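You operate a simulated robot arm through the tools that you are given. There is no shell and no other tool.

The job below is to be done with a simulated robot arm. You get a single attempt, and the scene is never put back.

Task
Put things in order on the top of the dining table. At the end: the egg from the top of the dining table stands where the yellow glass stood; the yellow glass stands where the pale bun stood; the pale bun stands on top of the brown felt pad; the teal bowl is on the black iron trivet; whatever was shut is shut again. Leave all else as you found it, and nothing knocked over.

Only the result counts: the job must be done as asked and must still hold three seconds after the hand-in. Knocking over, shifting, dropping, spilling or breaking anything else fails it.

Robot
A 6-joint arm with a two-finger gripper, fixed in place. Base frame: the origin is at the foot of the arm, x ahead of it, y to its left, z up; the work surface is at about z = 0. Lengths are in mm, angles in degrees, forces in N, time in s.
With the tool pointing down near the work surface it reaches from about 180 to 480 mm from the base axis. Its first joint turns from -66.0 to 66.0 degrees. Payload 1.76 kg.
The tool frame sits at the grasp point between the pads (the TCP): z along the fingers, y along the line on which they close. The tips reach 29 mm beyond it. The gripper opens to 82 mm. The gripper's body begins 58 mm behind the TCP.
Orientation is told as [roll, pitch, yaw] about the base's x, y, z axes, in that order, counted from this pose: with the fingers straight down and closing along the base's y, the tool's x points along the base's -x, its y along +y and its z along -z.

Tools
- The arm moves only by the tool arm_command. Its argument "deltas" is one flat list of numbers, 7 for each row, row after row: the shift along the tool's x, y, z in mm, then the turn, a rotation vector about the tool's x, y, z in degrees, then the finger opening in mm, from 0 to 82. In form: [tx, ty, tz, wx, wy, wz, grip, tx, ty, tz, wx, wy, wz, grip, ...]. A call has 1 to 20 rows; each row shifts and turns the commanded pose from where the row before left it, along the tool's axes as they then stand. Rows are played at 5 a second. More than 50 mm and 8.6 degrees between two rows, or a gripper value outside its range, and nothing of the call is played. A pose out of reach is approached as far as the arm can. The call stops where the force on the tool passes 40 N (or 10 N more than at its start, if that is more) or the arm is blocked; 0.2 s more then pass. Each finger halts on what it meets, pressing with about 34 N; the grip force reading is that of the motor and also rises with nothing between the fingers. The clock runs only during rows and for 0.2 s after the last one: add rows that do not move to give the fingers time. The reply holds the time, the measured pose of the TCP, the force on the tool along the base axes, the opening and the grip force, in the units named above and with some noise, with the torque about the TCP (base axes, N m) and any sound that the robot's microphone picked up.
- Cameras (640 x 400 px; columns grow to the right, rows downward): "scene" is fixed at [47.6, 330.3, 416.3]; the picture's right is [-0.83, -0.55, 0.00], its down [-0.35, 0.53, -0.77] and it looks along [0.43, -0.64, -0.64] (base axes); focal length 214 px, centre (320, 200). "wrist" rides on the gripper at [79, 4, -89] in the tool frame; the picture's right is [-0.05, 1.00, 0.00], its down [-0.71, -0.04, -0.71] and it looks along [-0.71, -0.04, 0.71] (tool axes); focal length 256 px, centre (320, 200). There is no depth. A picture from a camera that has moved, and an enlarged one, comes with that camera's place and axes in the base frame and with its lens.
- get_image(camera): a new picture of that camera. The clock stands still meanwhile.
- inspect(camera, box): a new picture of the part [left, top, right, bottom] of that camera's present view, enlarged. The clock stands still meanwhile.
- hand_in(): hands the job in; it is judged then, once.

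Nothing tells you positions but the pictures and the camera data. Unless the task says otherwise, let go and move clear before handing in.

The tools are called after "Emit:" as name(argument=value, ...) on one line, values as JSON. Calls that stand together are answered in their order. arm_command: Moves the arm, as the interface text tells. Its arguments: {"type":"object","properties":{"deltas":{"type":"array"}},"required":["deltas"]} The other tools are called the same way: get_image (camera) takes a picture; inspect (camera, box) takes an enlarged picture of a part of a camera's view; hand_in () hands the job in.

At the start:

```text
t: 0.0
tool_pos: [276.5, -99.9, 249.1]
ee_rot: [0.1, 0.0, 0.0]
force: [0.1, -0.3, -0.2]
moment: [0.01, 0.03, 0.0]
finger_gap: 82.0
grip_force: 0.1
```

scene: 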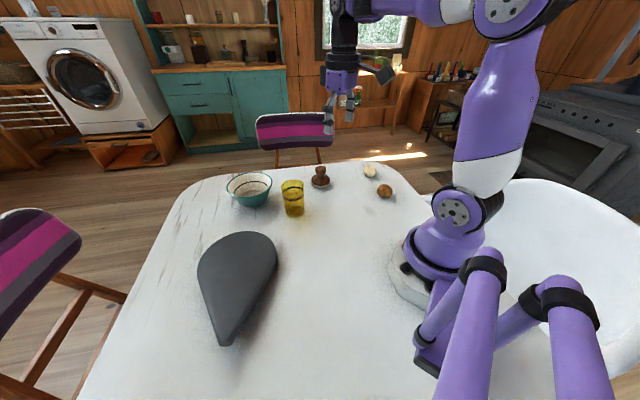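
wrist: 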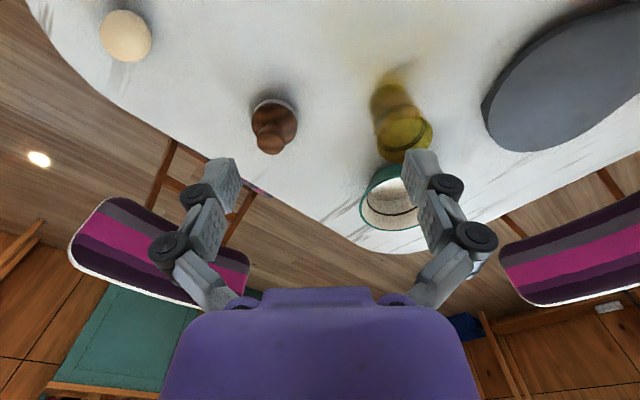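

I see a table with a teal bowl, a yellow glass, a brown knobbed object, two small round things and a large dark teardrop-shaped object. I'll look closer at the pictures before moving anything.

Emit:
inspect(camera="scene", box=[200, 140, 440, 290])

Emit:
inspect(camera="scene", box=[340, 150, 420, 200])

Emit:
inspect(camera="scene", box=[180, 220, 300, 360])

Emit:
inspect(camera="wrist", box=[0, 0, 640, 280])

```text
2.67 times, centred on (320, 215) of scene
camera zoom: at [47.6, 330.3, 416.3], right [-0.83, -0.55, 0.0], down [-0.35, 0.53, -0.77], along [0.43, -0.64, -0.64], focal length 572 px, centre (320, 160)
```

zoom: 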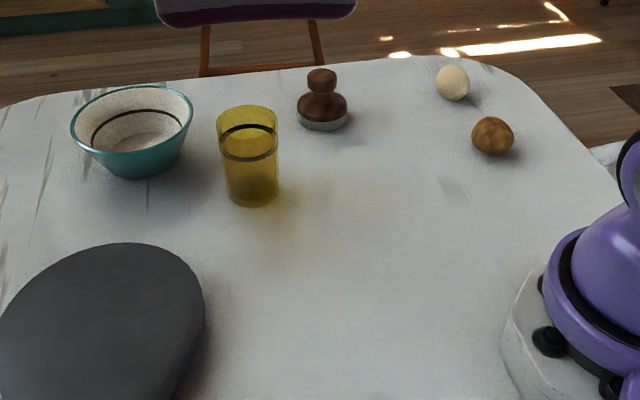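

```text
8.00 times, centred on (380, 175) of scene
camera zoom: at [47.6, 330.3, 416.3], right [-0.83, -0.55, 0.0], down [-0.35, 0.53, -0.77], along [0.43, -0.64, -0.64], focal length 1716 px, centre (-160, 400)
```

zoom: 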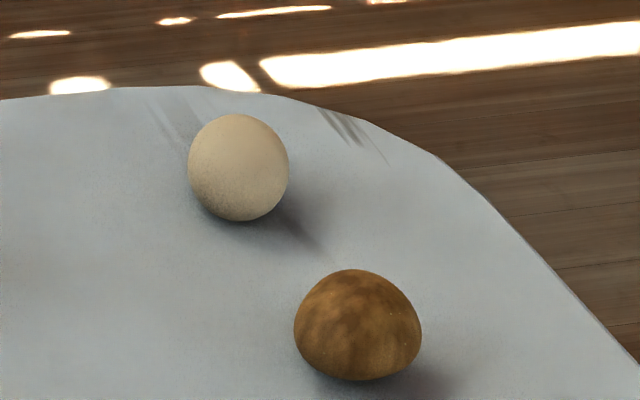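

```text
2.86 times, centred on (240, 290) of scene
camera zoom: at [47.6, 330.3, 416.3], right [-0.83, -0.55, 0.0], down [-0.35, 0.53, -0.77], along [0.43, -0.64, -0.64], focal length 613 px, centre (549, -57)
```

zoom: 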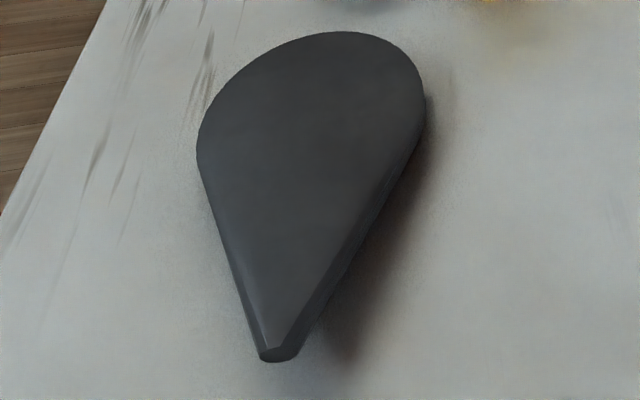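

```text
1.00 times, centred on (320, 140) of wrist (not enlarged: the box is as wide or as high as the picture)
camera zoom: at [196.6, -94.6, 337.2], right [0.05, 1.0, 0.0], down [0.71, -0.04, 0.71], along [0.71, -0.04, -0.71], focal length 256 px, centre (320, 260)
```

zoom: 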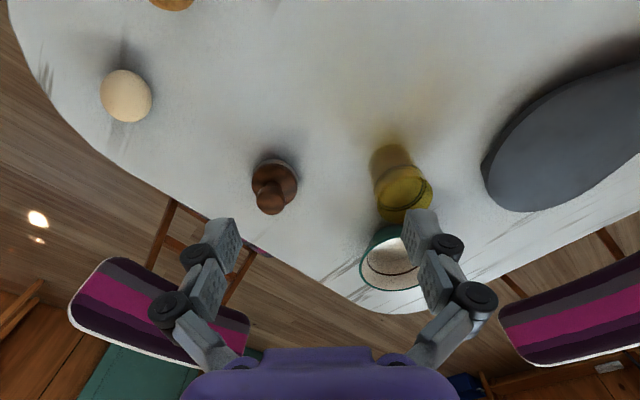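

I take the pale round thing to be near (259,-295), the brown one near (175,-215), and the teardrop near (370,180). No felt pad or trivet is in view yet. I'll swing the wrist camera to the left part of the table to look for them.

Emit:
arm_command(deltas=[0, 40, 0, 0, 0, 0, 82, 0, 40, 0, 0, 0, 0, 82, 0, 40, 0, 0, 0, 0, 82, 0, 40, 0, 0, 0, 0, 82, 0, 40, 0, 0, 0, 0, 82, 0, 0, 0, 0, 0, 0, 82])

Emit:
get_image(camera="wrist")

Emit:
get_image(camera="scene")

```text
t: 1.4
tool_pos: [278.0, 101.2, 248.3]
ee_rot: [0.1, 0.1, 0.1]
force: [-1.4, 0.3, 0.3]
moment: [0.03, 0.02, 0.02]
finger_gap: 82.2
grip_force: 0.1
```

```text
taken
camera wrist: at [197.3, 106.1, 338.5], right [0.05, 1.0, 0.0], down [0.71, -0.04, 0.71], along [0.71, -0.04, -0.71], focal length 256 px, centre (320, 200)
```

wrist: 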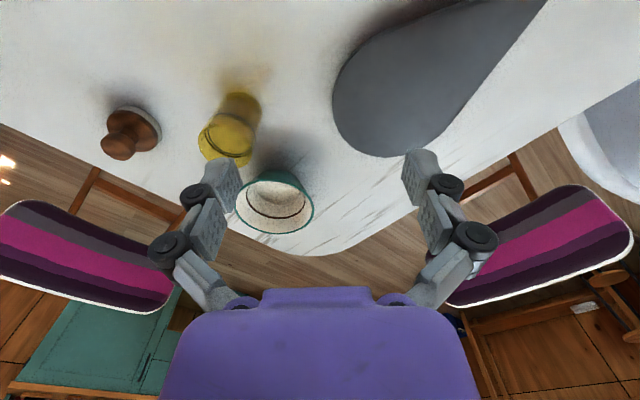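

```text
taken
```

scene: 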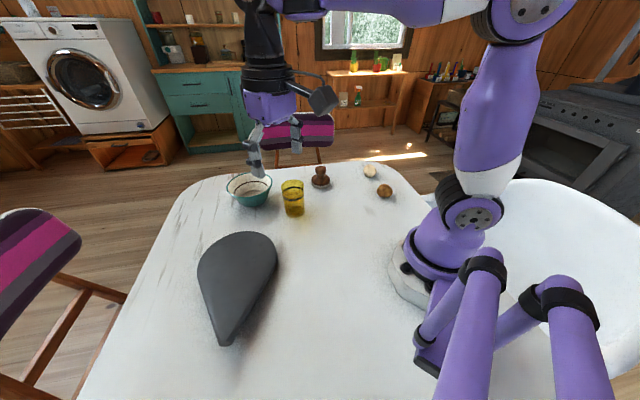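

The teardrop is a big dark slab on the table. I'll turn the wrist to the left to see the table's unseen part beyond y = 300.

Emit:
arm_command(deltas=[0, 0, 0, 0, 0, -8, 82, 0, 0, 0, 0, 0, -8, 82, 0, 0, 0, 0, 0, -8, 82, 0, 0, 0, 0, 0, -8, 82, 0, 0, 0, 0, 0, -8, 82, 0, 0, 0, 0, 0, -8, 82, 0, 0, 0, 0, 0, -8, 82, 0, 0, 0, 0, 0, -8, 82, 0, 0, 0, 0, 0, 0, 82])

Emit:
get_image(camera="wrist")

```text
t: 3.4
tool_pos: [277.1, 101.8, 248.6]
ee_rot: [0.0, 0.0, 64.1]
force: [0.1, 0.4, -0.3]
moment: [-0.04, 0.05, 0.01]
finger_gap: 82.0
grip_force: 0.2
```

```text
taken
camera wrist: at [237.7, 31.9, 337.2], right [-0.88, 0.48, 0.0], down [0.34, 0.62, 0.71], along [0.34, 0.62, -0.71], focal length 256 px, centre (320, 200)
```

wrist: 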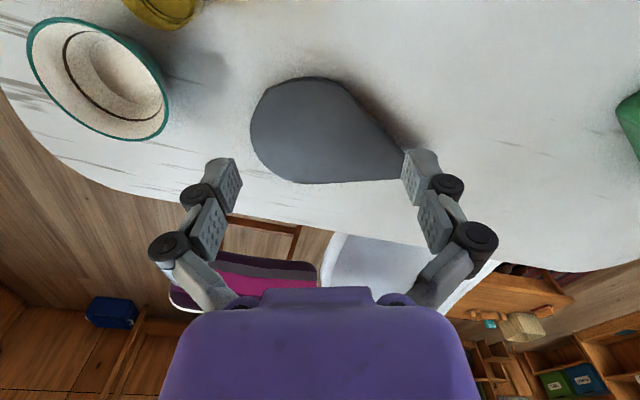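

A green object shows at the right edge of the wrist view, so there is more on the table further left. I'll turn and move on to see it.

Emit:
arm_command(deltas=[0, 0, 0, 0, 0, -8, 82, 0, 0, 0, 0, 0, -8, 82, 0, 0, 0, 0, 0, -8, 82, 0, 0, 0, 0, 0, -8, 82, 0, 0, 0, 0, 0, 0, 82])

Emit:
get_image(camera="wrist")

```text
t: 4.6
tool_pos: [277.3, 100.9, 247.0]
ee_rot: [0.1, -0.1, 96.1]
force: [1.6, -0.1, 0.3]
moment: [0.0, 0.01, 0.02]
finger_gap: 81.7
grip_force: 0.1
```

```text
taken
camera wrist: at [280.1, 22.0, 337.2], right [-1.0, -0.05, 0.0], down [-0.04, 0.71, 0.71], along [-0.04, 0.71, -0.71], focal length 256 px, centre (320, 200)
```

wrist: 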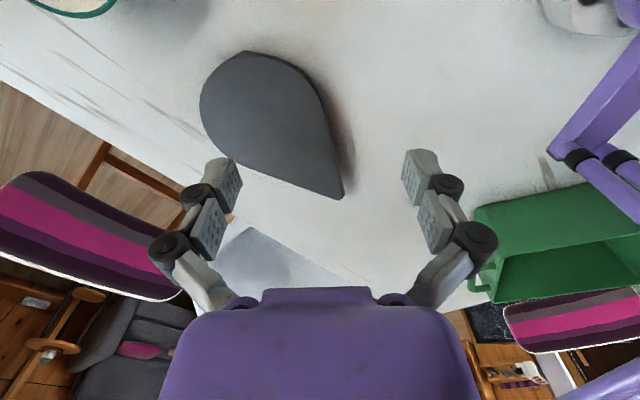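

There is a green box standing on the table at the left of the robot, probably a container holding the pad or trivet. I'll turn further to view it well.

Emit:
arm_command(deltas=[0, 0, 0, 0, 0, -8, 82, 0, 0, 0, 0, 0, -8, 82, 0, 0, 0, 0, 0, -8, 82, 0, 0, 0, 0, 0, -8, 82, 0, 0, 0, 0, 0, 0, 82])

Emit:
get_image(camera="wrist")

Emit:
inspect(camera="wrist", box=[320, 60, 640, 260])

```text
t: 5.8
tool_pos: [278.3, 101.2, 248.0]
ee_rot: [0.0, -0.1, 128.1]
force: [-0.4, 1.0, -0.4]
moment: [0.0, 0.02, 0.01]
finger_gap: 82.1
grip_force: 0.1
```

```text
taken
camera wrist: at [321.5, 35.9, 337.4], right [-0.82, -0.57, 0.0], down [-0.41, 0.58, 0.71], along [-0.41, 0.58, -0.71], focal length 256 px, centre (320, 200)
```

wrist: 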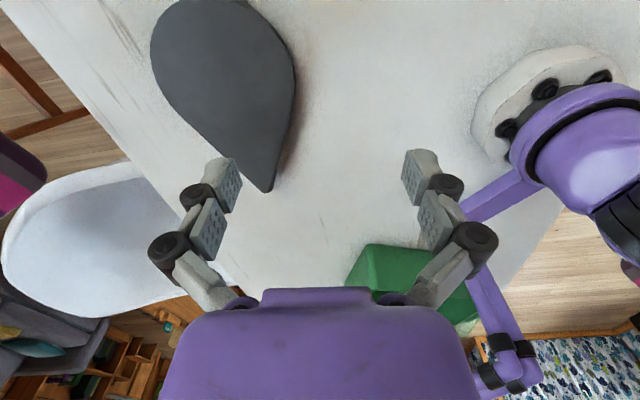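

```text
2.00 times, centred on (480, 160) of wrist
camera zoom: at [321.5, 35.9, 337.4], right [-0.82, -0.57, 0.0], down [-0.41, 0.58, 0.71], along [-0.41, 0.58, -0.71], focal length 512 px, centre (0, 280)
```

zoom: 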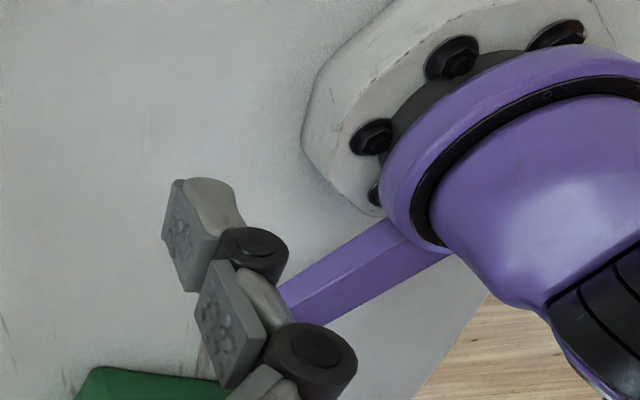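

The green box sits to the far left near (0, 350–400). I'll pull the arm back and look at it squarely to see what it holds.

Emit:
arm_command(deltas=[0, 0, 0, 0, 0, 8, 82, 0, 0, 0, 0, 0, 8, 82, -14.6, 36.1, 0, 0, 0, 0, 82, -14.6, 36.1, 0, 0, 0, 0, 82, 0, 0, 0, 0, 0, 0, 82])

Emit:
get_image(camera="wrist")

```text
t: 7.0
tool_pos: [198.6, 102.1, 247.4]
ee_rot: [-0.1, -0.1, 112.0]
force: [0.1, 0.0, 0.3]
moment: [-0.04, 0.01, -0.04]
finger_gap: 81.8
grip_force: 0.0
```

```text
taken
camera wrist: at [223.4, 27.3, 336.5], right [-0.95, -0.32, 0.0], down [-0.23, 0.67, 0.71], along [-0.23, 0.67, -0.71], focal length 256 px, centre (320, 200)
```

wrist: 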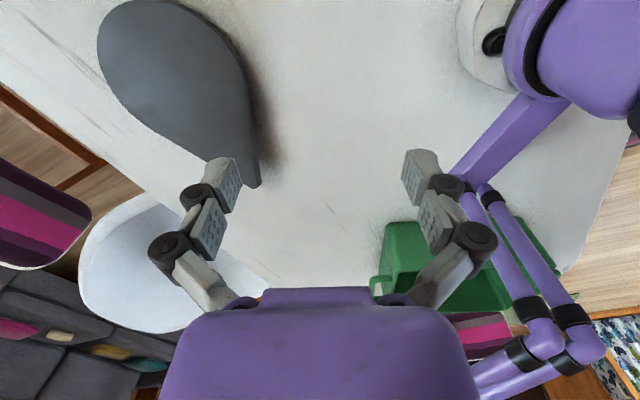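

The gripper hides part of the box. I'll turn back by some degrees so that it appears beside the fingers.

Emit:
arm_command(deltas=[0, 0, 0, 0, 0, 8, 82, 0, 0, 0, 0, 0, 8, 82, 0, 0, 0, 0, 0, 8, 82, 0, 0, 0, 0, 0, 0, 82])

Emit:
get_image(camera="wrist")

Emit:
inspect(camera="wrist", box=[440, 150, 640, 350])

```text
t: 8.0
tool_pos: [199.2, 101.8, 248.1]
ee_rot: [0.0, -0.1, 87.9]
force: [0.5, -0.1, 0.1]
moment: [-0.01, -0.01, 0.01]
finger_gap: 82.0
grip_force: 0.1
```

```text
taken
camera wrist: at [191.2, 22.4, 337.2], right [-1.0, 0.09, 0.0], down [0.06, 0.7, 0.71], along [0.06, 0.7, -0.71], focal length 256 px, centre (320, 200)
```

wrist: 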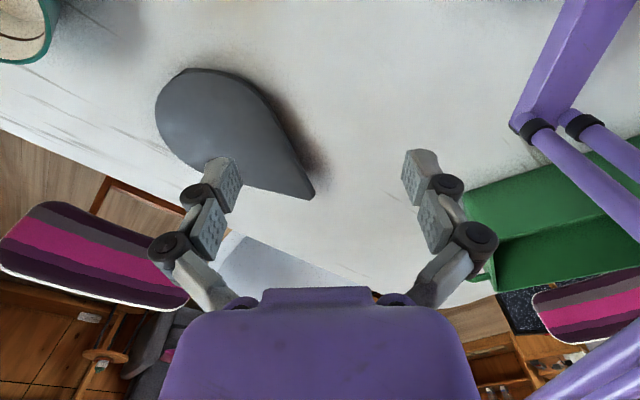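

```text
2.00 times, centred on (540, 250) of wrist
camera zoom: at [191.2, 22.4, 337.2], right [-1.0, 0.09, 0.0], down [0.06, 0.7, 0.71], along [0.06, 0.7, -0.71], focal length 512 px, centre (-120, 100)
```

zoom: 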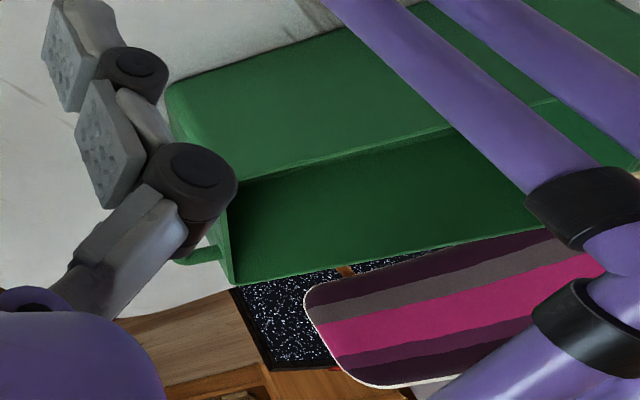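

The green box lies out of reach at about (-40, 353) and beyond, open and part of the furnishing, I think. Next I'll look at the teardrop slab from low and near, since it may be a lid hiding the pad or the trivet.

Emit:
arm_command(deltas=[0, 0, 20, 0, 0, 8, 82, 0, 0, 20, 0, 0, 8, 82, 0, 0, 20, 0, 0, 8, 82, 0, 0, 20, 0, 0, 8, 82, 0, 0, 20, 0, 0, 8, 82, 0, 0, 0, 0, 0, 0, 82])

Emit:
get_image(camera="wrist")

Emit:
inspect(camera="wrist", box=[160, 0, 480, 200])

```text
t: 9.4
tool_pos: [198.7, 100.7, 148.2]
ee_rot: [0.0, 0.0, 47.9]
force: [0.3, -0.8, 0.3]
moment: [0.0, -0.01, 0.04]
finger_gap: 82.2
grip_force: 0.2
```

```text
taken
camera wrist: at [141.0, 44.8, 237.2], right [-0.7, 0.71, 0.0], down [0.5, 0.5, 0.71], along [0.5, 0.5, -0.71], focal length 256 px, centre (320, 200)
```

wrist: 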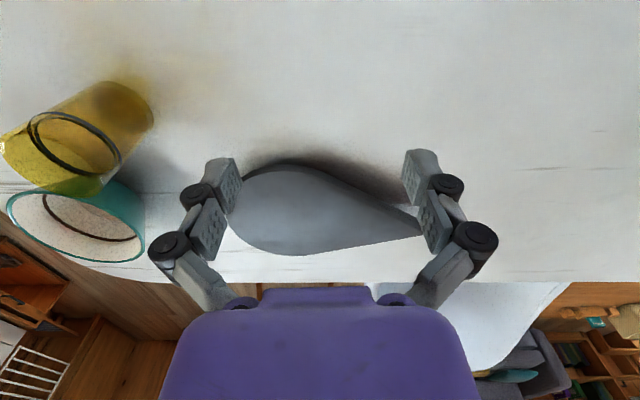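

```text
2.00 times, centred on (320, 100) of wrist
camera zoom: at [141.0, 44.8, 237.2], right [-0.7, 0.71, 0.0], down [0.5, 0.5, 0.71], along [0.5, 0.5, -0.71], focal length 512 px, centre (320, 400)
```

zoom: 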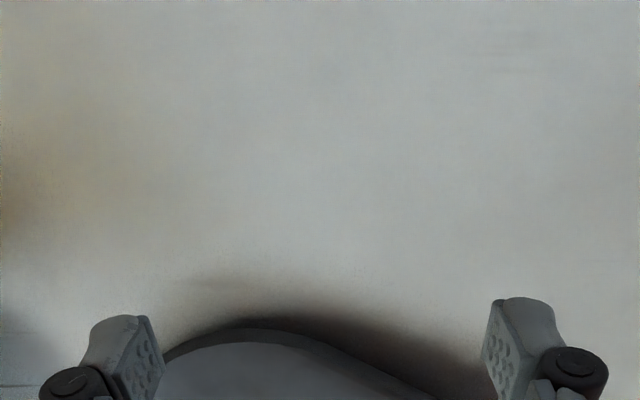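

The slab is between the fingers' view now. I'll enlarge it to see its side and whether it has a seam or handle.

Emit:
inspect(camera="wrist", box=[220, 140, 430, 270])

Emit:
inspect(camera="wrist", box=[0, 60, 220, 280])

Emit:
inspect(camera="scene", box=[210, 165, 310, 228])

```text
3.05 times, centred on (325, 205) of wrist
camera zoom: at [141.0, 44.8, 237.2], right [-0.7, 0.71, 0.0], down [0.5, 0.5, 0.71], along [0.5, 0.5, -0.71], focal length 780 px, centre (305, 185)
```

zoom: 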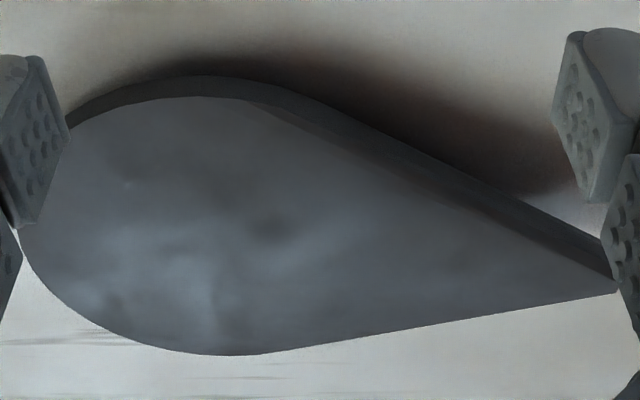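

```text
1.82 times, centred on (110, 170) of wrist
camera zoom: at [141.0, 44.8, 237.2], right [-0.7, 0.71, 0.0], down [0.5, 0.5, 0.71], along [0.5, 0.5, -0.71], focal length 465 px, centre (702, 254)
```

zoom: 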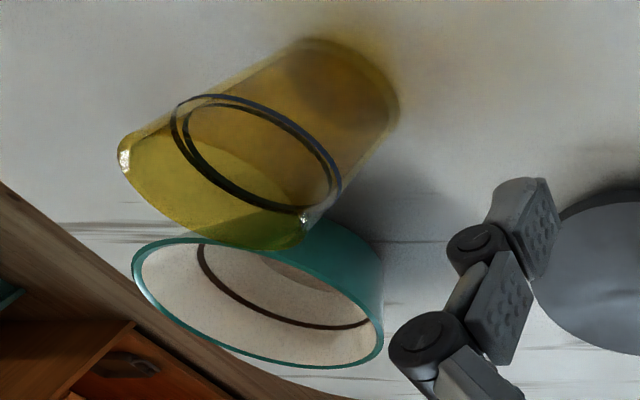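

```text
6.35 times, centred on (260, 196) of scene
camera zoom: at [47.6, 330.3, 416.3], right [-0.83, -0.55, 0.0], down [-0.35, 0.53, -0.77], along [0.43, -0.64, -0.64], focal length 1362 px, centre (701, 222)
```

zoom: 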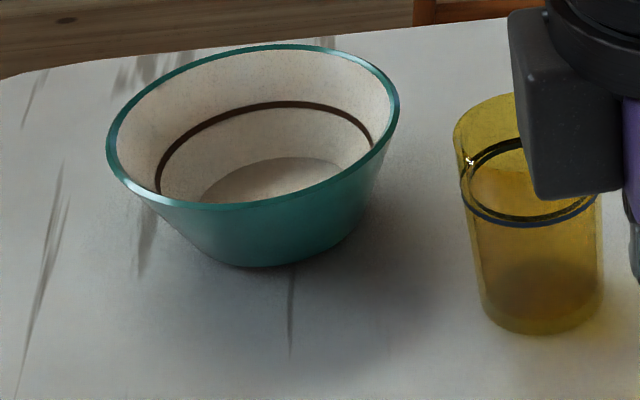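

The slab seems to stand off the table and its shadow has a brown tint, so something brown may be under it. I'll tilt the camera to a low, flat view to see under its near edge.

Emit:
arm_command(deltas=[-18, 0, 0, 0, -7.5, 0, 82, -18, 0, 0, 0, -7.5, 0, 82, 0, 0, 0, 0, -7.5, 0, 82, 0, 0, 0, 0, -7.5, 0, 82, 0, 0, 0, 0, 0, 0, 82])

Emit:
get_image(camera="wrist")

```text
t: 10.6
tool_pos: [223.5, 128.4, 151.5]
ee_rot: [0.0, -30.1, 47.9]
force: [0.2, 0.6, 0.4]
moment: [-0.01, 0.01, -0.02]
finger_gap: 81.9
grip_force: 0.0
```

```text
taken
camera wrist: at [143.0, 46.3, 188.1], right [-0.71, 0.7, 0.03], down [0.2, 0.16, 0.97], along [0.67, 0.69, -0.26], focal length 256 px, centre (320, 200)
```

wrist: 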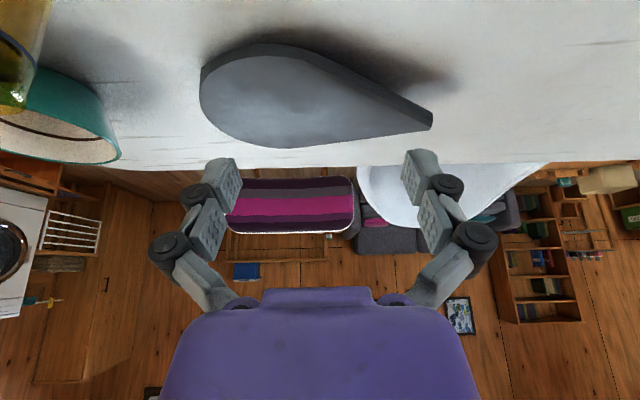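

The slab floats a little above the table or rests on something. I'll lower the camera 60 mm for a flatter look.

Emit:
arm_command(deltas=[15, 0, 26, 0, 0, 0, 82, 15, 0, 26, 0, 0, 0, 82, 0, 0, 0, 0, 0, 0, 82])

Emit:
get_image(camera="wrist")

Emit:
inspect(camera="wrist", box=[160, 40, 480, 240])

```text
t: 11.4
tool_pos: [232.2, 131.2, 92.6]
ee_rot: [0.0, -30.0, 48.0]
force: [-0.2, -0.5, -0.5]
moment: [0.01, -0.01, -0.04]
finger_gap: 81.9
grip_force: 0.1
out of reach, approached as far as the arm can: row 2
```

```text
taken
camera wrist: at [152.4, 49.7, 130.9], right [-0.71, 0.7, 0.03], down [0.2, 0.17, 0.97], along [0.67, 0.69, -0.26], focal length 256 px, centre (320, 200)
```

wrist: 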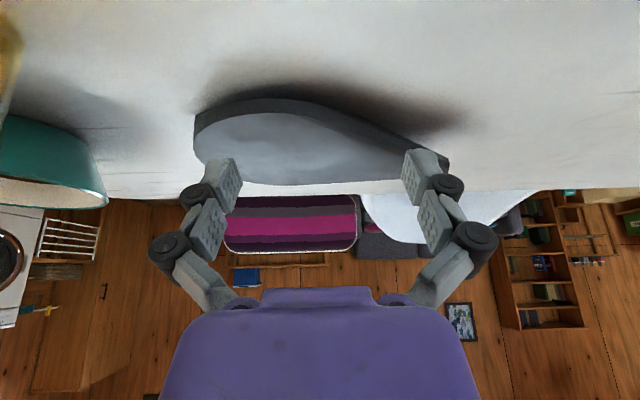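

```text
2.00 times, centred on (320, 140) of wrist
camera zoom: at [152.4, 49.7, 130.9], right [-0.71, 0.7, 0.03], down [0.2, 0.17, 0.97], along [0.67, 0.69, -0.26], focal length 512 px, centre (320, 320)
```

zoom: 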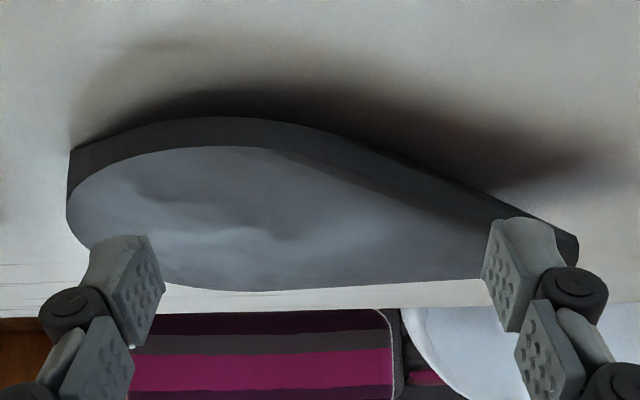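

By comparing two views the slab's tip is at about (230, 325) with its plate at z ≈ 18–33, so it is a plate standing off the table on feet or a base. I'll enlarge the gap under it.

Emit:
inspect(camera="wrist", box=[320, 80, 480, 180])

Emit:
inspect(camera="wrist", box=[180, 70, 340, 170])

Emit:
inspect(camera="scene", box=[300, 150, 350, 200])

Emit:
inspect(camera="scene", box=[360, 160, 640, 400])

```text
4.00 times, centred on (400, 130) of wrist
camera zoom: at [152.4, 49.7, 130.9], right [-0.71, 0.7, 0.03], down [0.2, 0.17, 0.97], along [0.67, 0.69, -0.26], focal length 1024 px, centre (0, 480)
```

zoom: 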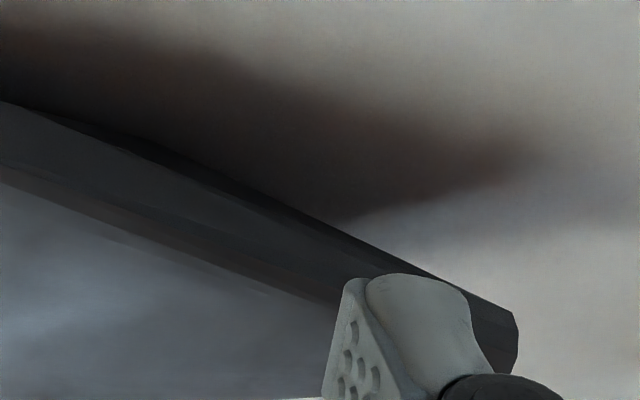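

```text
4.00 times, centred on (260, 120) of wrist
camera zoom: at [152.4, 49.7, 130.9], right [-0.71, 0.7, 0.03], down [0.2, 0.17, 0.97], along [0.67, 0.69, -0.26], focal length 1024 px, centre (560, 520)
```

zoom: 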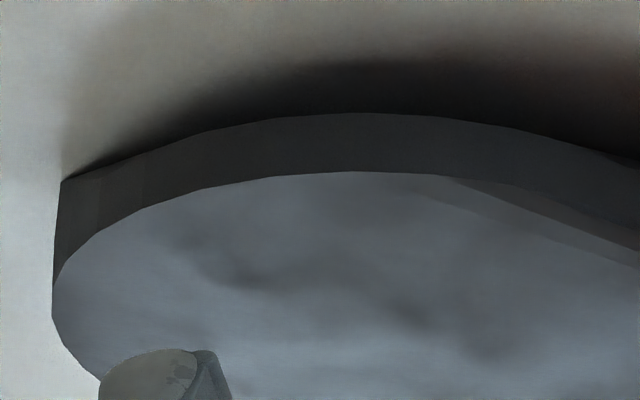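

```text
8.00 times, centred on (325, 175) of scene
camera zoom: at [47.6, 330.3, 416.3], right [-0.83, -0.55, 0.0], down [-0.35, 0.53, -0.77], along [0.43, -0.64, -0.64], focal length 1716 px, centre (280, 400)
```

zoom: 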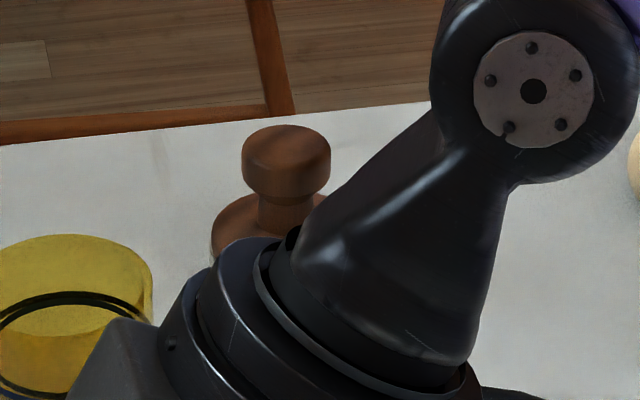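

```text
1.67 times, centred on (500, 280) of scene
camera zoom: at [47.6, 330.3, 416.3], right [-0.83, -0.55, 0.0], down [-0.35, 0.53, -0.77], along [0.43, -0.64, -0.64], focal length 358 px, centre (20, 67)
```

zoom: 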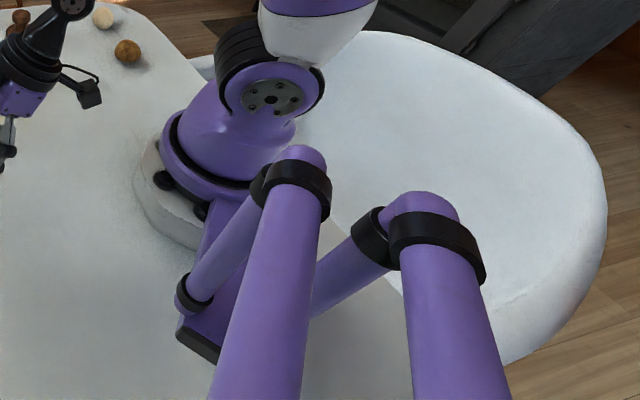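

The dark tint under the plate is reddish brown, so something brown seems to be under it. I'll go round to about (190, 210) and look along +x from low down.

Emit:
arm_command(deltas=[-8.8, 28, 5.1, 0, 0, 0, 82, -8.8, 28, 5.1, 0, 0, 0, 82, -8.8, 28, 5.1, 0, 0, 0, 82, 0, 0, 0, 4, 0, 6.93, 82, 0, 0, 0, 4, 0, 6.93, 82, 0, 0, 0, 4, 0, 6.93, 82, 0, 0, 0, 4, 0, 6.93, 82, 0, 0, 0, 4, 0, 6.93, 82, 0, 0, 0, 4, 0, 6.93, 82, 0, 0, 0, 0, 0, 0, 82])

Emit:
get_image(camera="wrist")

```text
t: 13.6
tool_pos: [221.1, 195.2, 91.3]
ee_rot: [0.1, -29.9, -0.1]
force: [0.0, 0.2, 0.5]
moment: [0.01, 0.0, -0.03]
finger_gap: 81.9
grip_force: 0.0
out of reach, approached as far as the arm can: row 7, 8, 9
```

```text
taken
camera wrist: at [106.8, 199.2, 129.9], right [0.05, 1.0, 0.03], down [0.26, -0.04, 0.96], along [0.96, -0.04, -0.26], focal length 256 px, centre (320, 200)
```

wrist: 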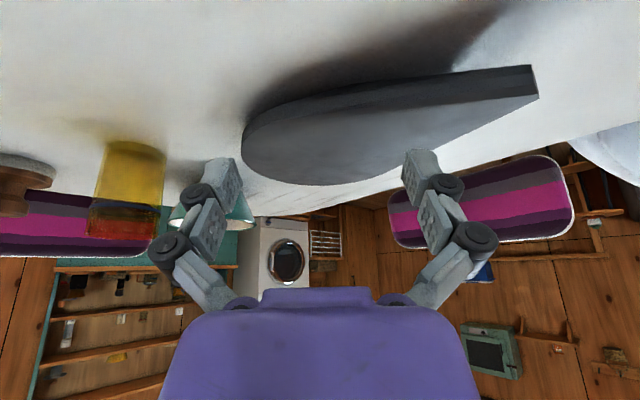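

Emit:
inspect(camera="wrist", box=[340, 0, 560, 130])

Emit:
inspect(camera="wrist", box=[220, 20, 420, 200])

```text
2.91 times, centred on (450, 65) of wrist
camera zoom: at [106.8, 199.2, 129.9], right [0.05, 1.0, 0.03], down [0.26, -0.04, 0.96], along [0.96, -0.04, -0.26], focal length 745 px, centre (-58, 593)
```

zoom: 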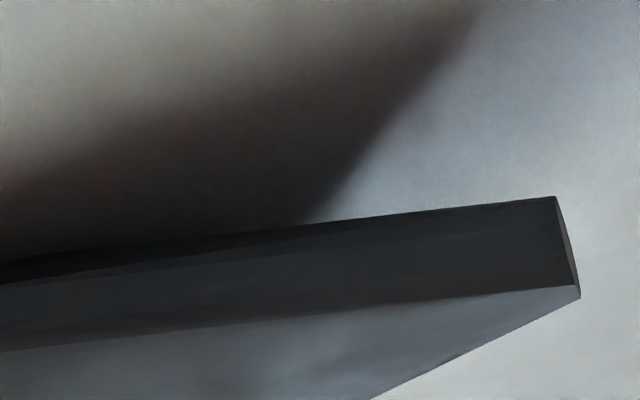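

```text
2.22 times, centred on (320, 110) of wrist
camera zoom: at [106.8, 199.2, 129.9], right [0.05, 1.0, 0.03], down [0.26, -0.04, 0.96], along [0.96, -0.04, -0.26], focal length 569 px, centre (320, 400)
```

zoom: 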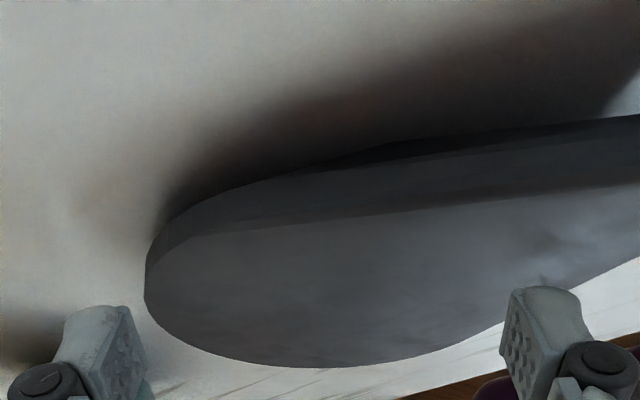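

The plate's tip is at z ≈ 23–44 with a dark brown shadow beneath its middle, but I still can't see under it. I'll rise and go to the right side, near (270, 60), to look under along +y.

Emit:
arm_command(deltas=[-20, 0, -34.6, 0, 0, 0, 82, -20, 0, -34.6, 0, 0, 0, 82, 0, 0, 0, -4, 0, -6.93, 82, 0, 0, 0, -4, 0, -6.93, 82, 0, 0, 0, -4, 0, -6.93, 82, 0, 0, 0, -4, 0, -6.93, 82, 0, 0, 0, -4, 0, -6.93, 82, 0, 0, 0, -4, 0, -6.93, 82, 0, 0, 0, -4, 0, -6.93, 82, 0, 0, 0, -4, 0, -6.93, 82, 0, 0, 0, -4, 0, -6.93, 82, 0, 0, 0, 0, 0, 0, 82])

```text
t: 16.2
tool_pos: [224.1, 193.1, 172.1]
ee_rot: [0.0, -30.0, 72.1]
force: [0.1, 0.4, -0.2]
moment: [0.01, 0.01, 0.0]
finger_gap: 82.0
grip_force: 0.0
out of reach, approached as far as the arm can: row 2
```

Emit:
arm_command(deltas=[25, -22.8, -14.4, 0, 0, 0, 82, 25, -22.8, -14.4, 0, 0, 0, 82, 25, -22.8, -14.4, 0, 0, 0, 82, 25, -22.8, -14.4, 0, 0, 0, 82, 0, 0, 0, 0, -5, 0, 82, 0, 0, 0, 0, -5, 0, 82, 0, 0, 0, 0, 0, 0, 82])

Emit:
get_image(camera="wrist")

Emit:
get_image(camera="scene")

```text
t: 17.8
tool_pos: [275.5, 54.9, 171.5]
ee_rot: [0.0, -40.2, 72.0]
force: [-0.2, 0.1, -0.2]
moment: [-0.01, 0.04, 0.01]
finger_gap: 81.9
grip_force: 0.0
```

```text
taken
camera wrist: at [234.1, -56.5, 188.8], right [-0.94, 0.35, 0.03], down [0.06, 0.07, 1.0], along [0.34, 0.94, -0.09], focal length 256 px, centre (320, 200)
```

wrist: 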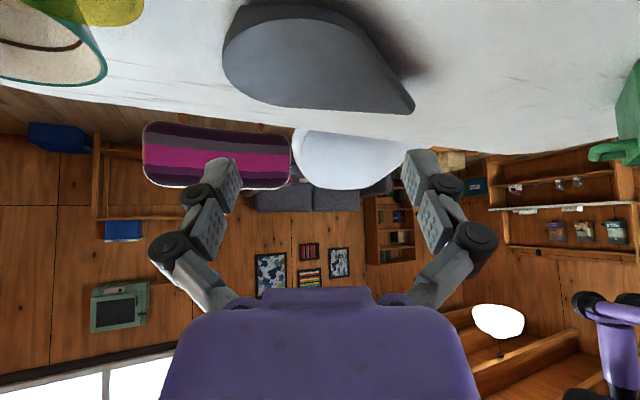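

```text
taken
```

scene: 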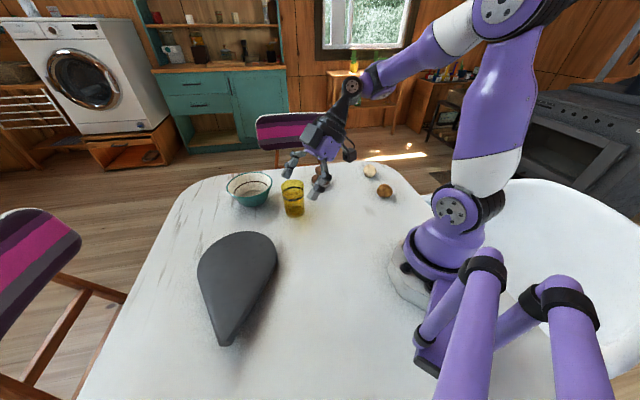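

Emit:
arm_command(deltas=[0, 20, 0, 0, 0, 0, 82, 23.6, 0, 28.1, 0, 0, 0, 82, 23.6, 0, 28.1, 0, 0, 0, 82, 22, 0, 26, 0, 0, 0, 82, 0, 0, 0, 0, 0, 0, 82])

Emit:
get_image(camera="wrist")

Emit:
inspect(camera="wrist", box=[200, 50, 440, 200])

```text
t: 19.0
tool_pos: [257.8, 61.2, 64.0]
ee_rot: [0.0, -39.9, 72.0]
force: [-0.6, -0.6, -0.2]
moment: [-0.01, -0.01, 0.02]
finger_gap: 82.2
grip_force: 0.1
```

```text
taken
camera wrist: at [215.4, -50.7, 81.6], right [-0.94, 0.35, 0.03], down [0.06, 0.07, 1.0], along [0.34, 0.94, -0.09], focal length 256 px, centre (320, 200)
```

wrist: 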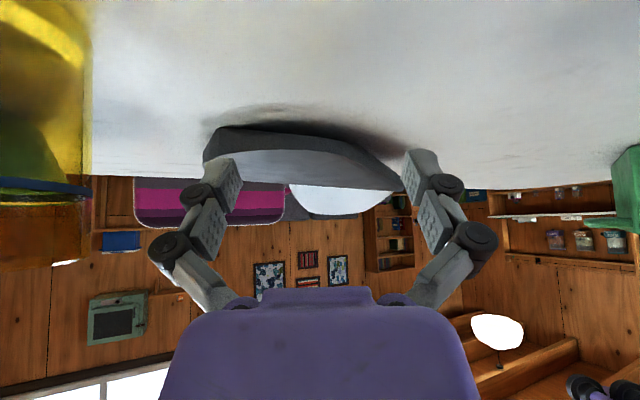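

```text
2.67 times, centred on (320, 125) of wrist
camera zoom: at [215.4, -50.7, 81.6], right [-0.94, 0.35, 0.03], down [0.06, 0.07, 1.0], along [0.34, 0.94, -0.09], focal length 683 px, centre (320, 400)
```

zoom: 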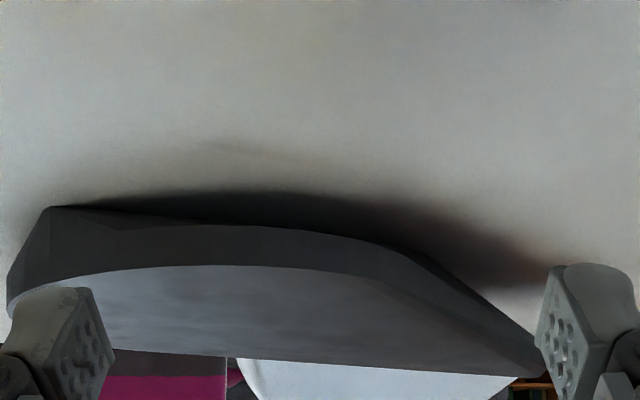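

Emit:
inspect(camera="wrist", box=[320, 110, 420, 170])

Emit:
inspect(camera="wrist", box=[200, 100, 330, 180])

```text
6.40 times, centred on (370, 140) of wrist
camera zoom: at [215.4, -50.7, 81.6], right [-0.94, 0.35, 0.03], down [0.06, 0.07, 1.0], along [0.34, 0.94, -0.09], focal length 1638 px, centre (0, 584)
```

zoom: 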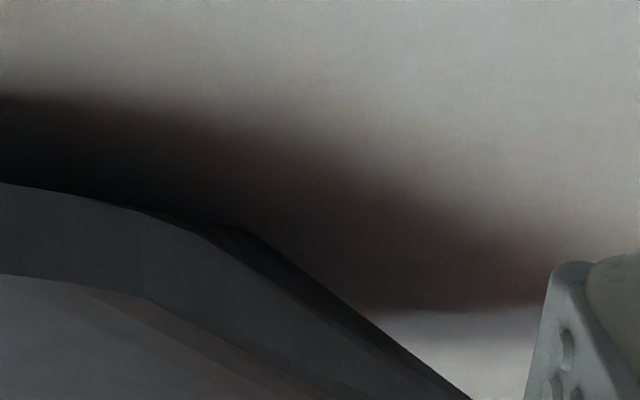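

```text
4.92 times, centred on (265, 140) of wrist
camera zoom: at [215.4, -50.7, 81.6], right [-0.94, 0.35, 0.03], down [0.06, 0.07, 1.0], along [0.34, 0.94, -0.09], focal length 1260 px, centre (591, 495)
```

zoom: 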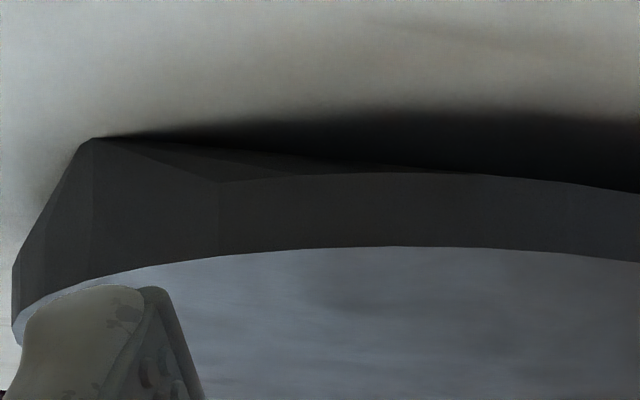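

The plate is tilted: its round end touches the table near (363, 115) and its tip is raised about 23 mm, so something brown props it up from below. I'll go round to the tip side and look there.

Emit:
arm_command(deltas=[-20.9, 0, -24.9, 0, 0, 0, 82, -20.9, 0, -24.9, 0, 0, 0, 82, -20.9, 0, -24.9, 0, 0, 0, 82, -20.9, 0, -24.9, 0, 0, 0, 82, 0, 0, 0, 0, 8, 0, 82, 0, 0, 0, 0, 8, 0, 82, 0, 0, 0, 0, 8, 0, 82, 0, 0, 0, 0, 8, 0, 82, 0, 0, 0, 0, 8, 0, 82, -37.3, 20.4, 0, 0, 0, 0, 82, -37.3, 20.4, 0, 0, 0, 0, 82, -37.3, 20.4, 0, 0, 0, 0, 82, -37.3, 20.4, 0, 0, 0, 0, 82, 0, 0, 0, 0, 0, 0, 82])

Emit:
get_image(camera="wrist")

```text
t: 22.0
tool_pos: [227.2, 228.8, 193.1]
ee_rot: [0.1, 0.0, 71.9]
force: [-0.8, -0.4, 0.4]
moment: [0.0, -0.01, 0.01]
finger_gap: 82.1
grip_force: 0.0
```

```text
taken
camera wrist: at [196.3, 154.4, 282.7], right [-0.93, 0.36, 0.0], down [0.25, 0.66, 0.71], along [0.25, 0.66, -0.71], focal length 256 px, centre (320, 200)
```

wrist: 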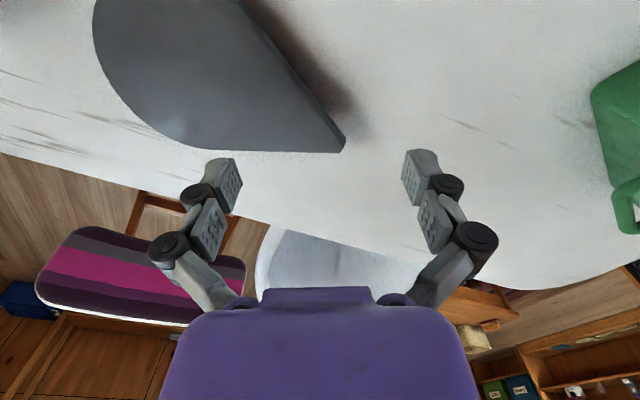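

Emit:
arm_command(deltas=[-37.3, 20.4, 0, 0, 0, 0, 82, -37.3, 20.4, 0, 0, 0, 0, 82, -37.3, 20.4, 0, 0, 0, 0, 82, -37.3, 20.4, 0, 0, 0, 0, 82, 0, 0, 0, 0, 0, 8, 82, 0, 0, 0, 0, 0, 8, 82, 0, 0, 0, 0, 0, 8, 82, 0, 0, 0, 0, 0, 8, 82, 0, 0, 0, 0, 0, 8, 82, 0, 0, 0, 0, 0, 8, 82, 0, 0, 0, 0, 0, 8, 82, 0, 0, 0, 0, 0, 8, 82, 0, 0, 0, 0, 0, 8, 82, 0, 0, 0, 0, 0, 8, 82, 0, 0, 0, 0, 0, 8, 82, 0, 0, 0, 0, 0, 0, 82])

Emit:
get_image(camera="wrist")

```text
t: 25.4
tool_pos: [195.0, 395.0, 194.2]
ee_rot: [0.0, -0.2, -16.1]
force: [-0.3, -0.8, 0.2]
moment: [0.04, 0.05, 0.06]
finger_gap: 82.0
grip_force: 0.0
```

```text
taken
camera wrist: at [118.6, 420.6, 283.3], right [0.33, 0.94, 0.0], down [0.67, -0.23, 0.71], along [0.67, -0.23, -0.71], focal length 256 px, centre (320, 200)
```

wrist: 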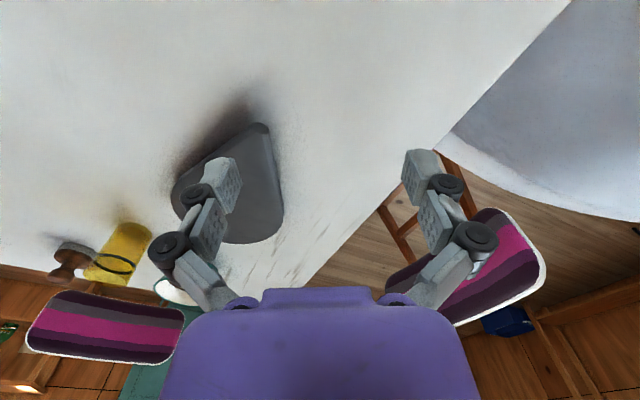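

Good reach here. I'll turn a bit further and lower to look at the tip end closely.

Emit:
arm_command(deltas=[0, 0, 0, 0, 0, 8, 82, 0, 0, 0, 0, 0, 8, 82, 0, 0, 0, 0, 0, 8, 82, 0, 0, 30, 0, 0, 8, 82, 0, 0, 30, 0, 0, 0, 82, 0, 0, 30, 0, 0, 0, 82, 0, 0, 0, 0, 0, 0, 82])

Emit:
get_image(camera="wrist")

Emit:
inspect(camera="wrist", box=[160, 60, 460, 260])

```text
t: 27.0
tool_pos: [194.6, 395.6, 102.8]
ee_rot: [0.0, 0.2, -48.0]
force: [-0.1, 0.1, -0.3]
moment: [0.04, -0.03, -0.01]
finger_gap: 82.1
grip_force: 0.1
```

```text
taken
camera wrist: at [143.8, 456.4, 193.2], right [0.78, 0.63, 0.0], down [0.45, -0.55, 0.71], along [0.44, -0.55, -0.71], focal length 256 px, centre (320, 200)
```

wrist: 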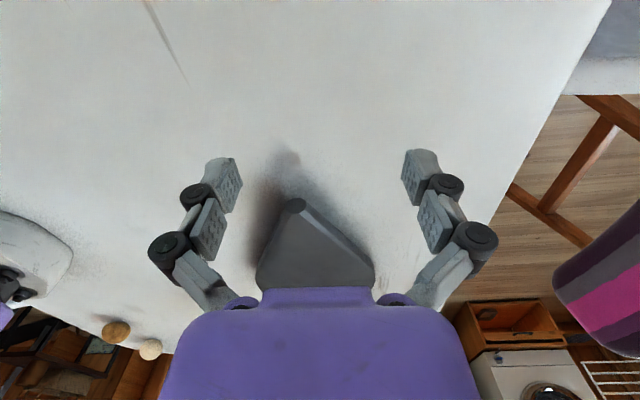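

```text
2.00 times, centred on (310, 160) of wrist
camera zoom: at [143.8, 456.4, 193.2], right [0.78, 0.63, 0.0], down [0.45, -0.55, 0.71], along [0.44, -0.55, -0.71], focal length 512 px, centre (340, 280)
```

zoom: 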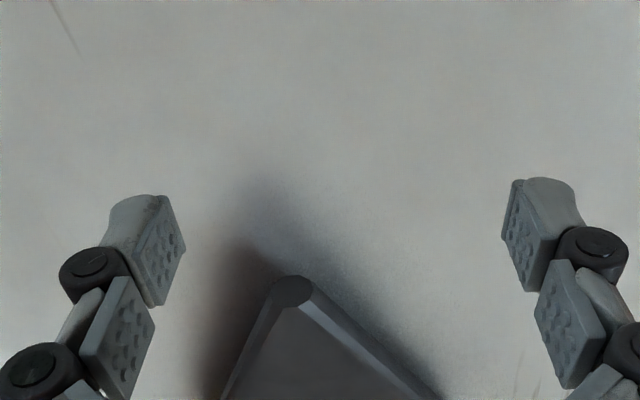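

The slab's end narrows to a rounded nose. I'll tilt the camera flatter here and lower it to see beneath the nose.

Emit:
arm_command(deltas=[0, 0, 0, 0, -8, 0, 82, 0, 0, 0, 0, -8, 0, 82, 0, 0, 0, 0, -8, 0, 82, 0, 0, 0, 0, -8, 0, 82, 0, 0, 0, 0, 0, 0, 82])

Emit:
get_image(camera="wrist")

Emit:
inspect(camera="wrist", box=[160, 0, 460, 200])

```text
t: 28.2
tool_pos: [303.4, 282.4, 74.0]
ee_rot: [0.1, -31.6, -48.0]
force: [0.3, 0.4, 0.0]
moment: [0.03, -0.01, 0.0]
finger_gap: 82.2
grip_force: 0.0
out of reach, approached as far as the arm can: row 1, 2, 3, 4
```

```text
taken
camera wrist: at [228.5, 370.2, 108.4], right [0.77, 0.64, 0.03], down [0.12, -0.2, 0.97], along [0.62, -0.75, -0.23], focal length 256 px, centre (320, 200)
```

wrist: 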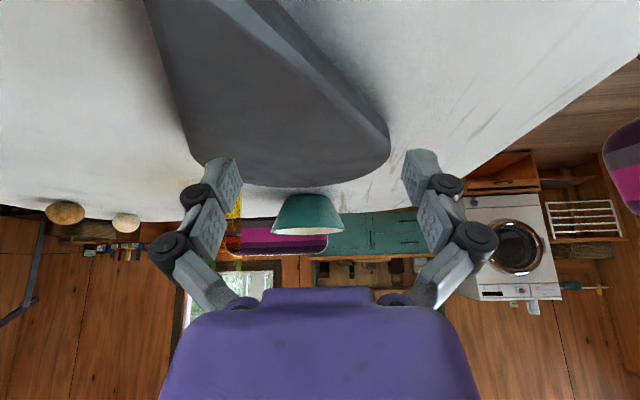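

```text
2.00 times, centred on (310, 100) of wrist
camera zoom: at [228.5, 370.2, 108.4], right [0.77, 0.64, 0.03], down [0.12, -0.2, 0.97], along [0.62, -0.75, -0.23], focal length 512 px, centre (340, 400)
```

zoom: 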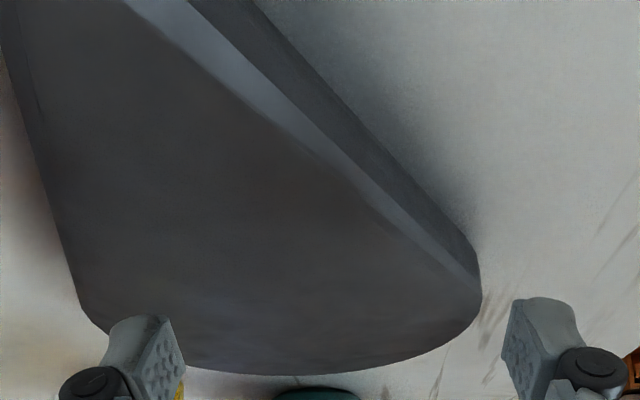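

The arm drifted far because that tilt was out of reach there, so I must avoid such poses. I'll rise straight up, level the tool, and return to the right-hand low view.

Emit:
arm_command(deltas=[-21, 0, -34, 0, 0, 0, 82, -21, 0, -34, 0, 0, 0, 82, -21, 0, -34, 0, 0, 0, 82, 0, 0, 0, 0, 8, 0, 82, 0, 0, 0, 0, 8, 0, 82, 0, 0, 0, 0, 8, 0, 82, 0, 0, 0, 0, 7.6, 0, 82, 0, 0, 0, 0, 0, 0, 82])

Emit:
get_image(camera="wrist")

Emit:
get_image(camera="scene")

```text
t: 30.0
tool_pos: [284.5, 239.1, 161.9]
ee_rot: [0.0, -0.4, -48.2]
force: [-0.3, 0.6, 0.7]
moment: [-0.02, 0.01, 0.02]
finger_gap: 81.9
grip_force: 0.0
out of reach, approached as far as the arm can: row 1, 2, 3
```

```text
taken
camera wrist: at [232.9, 301.2, 250.3], right [0.78, 0.63, 0.0], down [0.44, -0.55, 0.71], along [0.45, -0.55, -0.7], focal length 256 px, centre (320, 200)
```

wrist: 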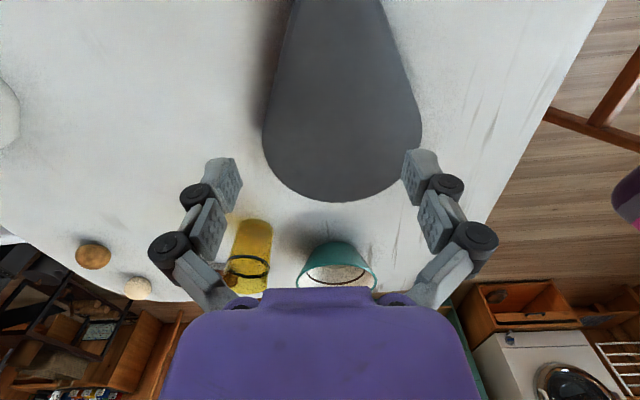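

```text
taken
```

scene: 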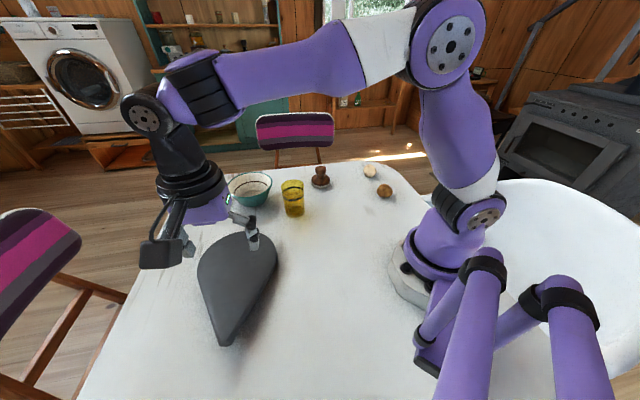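

Emit:
arm_command(deltas=[0, 0, 0, 0, 0, -8, 82, 0, 0, 0, 0, 0, -8, 82, 0, 0, 0, 0, 0, -8, 82, 0, 0, 0, 0, 0, -8, 82, 0, 0, 0, 0, 0, -8, 82, 0, 0, 0, 0, 0, -8, 82, 0, 0, 0, 0, 0, -8, 82, 0, 0, 0, 0, 0, -8, 82, 0, 0, 0, 0, 0, -8, 82, 0, 0, 0, 0, 0, -8, 82, 0, 0, 0, 0, 0, -8, 82, 0, 0, 0, 0, 0, -8, 82, 0, 0, 0, 0, 0, -8, 82, 0, 0, 0, 0, 0, -8, 82, 0, 0, 0, 0, 0, 0, 82])

```text
t: 33.2
tool_pos: [284.0, 238.5, 162.6]
ee_rot: [-0.4, 0.1, 64.1]
force: [0.2, -0.2, 0.4]
moment: [-0.01, 0.0, 0.01]
finger_gap: 82.0
grip_force: 0.2
```

Emit:
arm_command(deltas=[42.5, -14.6, 0, 0, 0, 0, 82, 42.5, -14.6, 0, 0, 0, 0, 82, 42.5, -14.6, 0, 0, 0, 0, 82, 42.5, -14.6, 0, 0, 0, 0, 82, 0, 0, 0, 0, -8.3, 0, 82, 0, 0, 0, 0, -8.3, 0, 82, 0, 0, 0, 0, -8.3, 0, 82, 0, 0, 0, 0, -8.3, 0, 82, 0, 0, 0, 0, -8.3, 0, 82, 0, 0, 0, 0, -8.3, 0, 82, 0, 0, 0, 0, 0, 0, 82])

Emit:
get_image(camera="scene")

```text
t: 35.6
tool_pos: [261.6, 61.1, 162.3]
ee_rot: [-0.6, -49.7, 64.5]
force: [0.4, -0.9, 0.5]
moment: [-0.02, -0.01, -0.02]
finger_gap: 82.0
grip_force: 0.0
```

```text
taken
```

scene: 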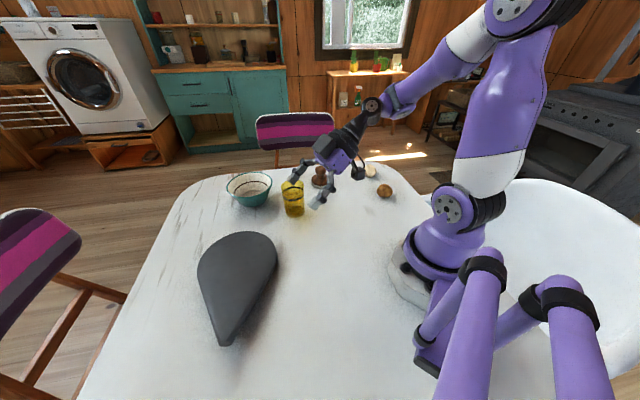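

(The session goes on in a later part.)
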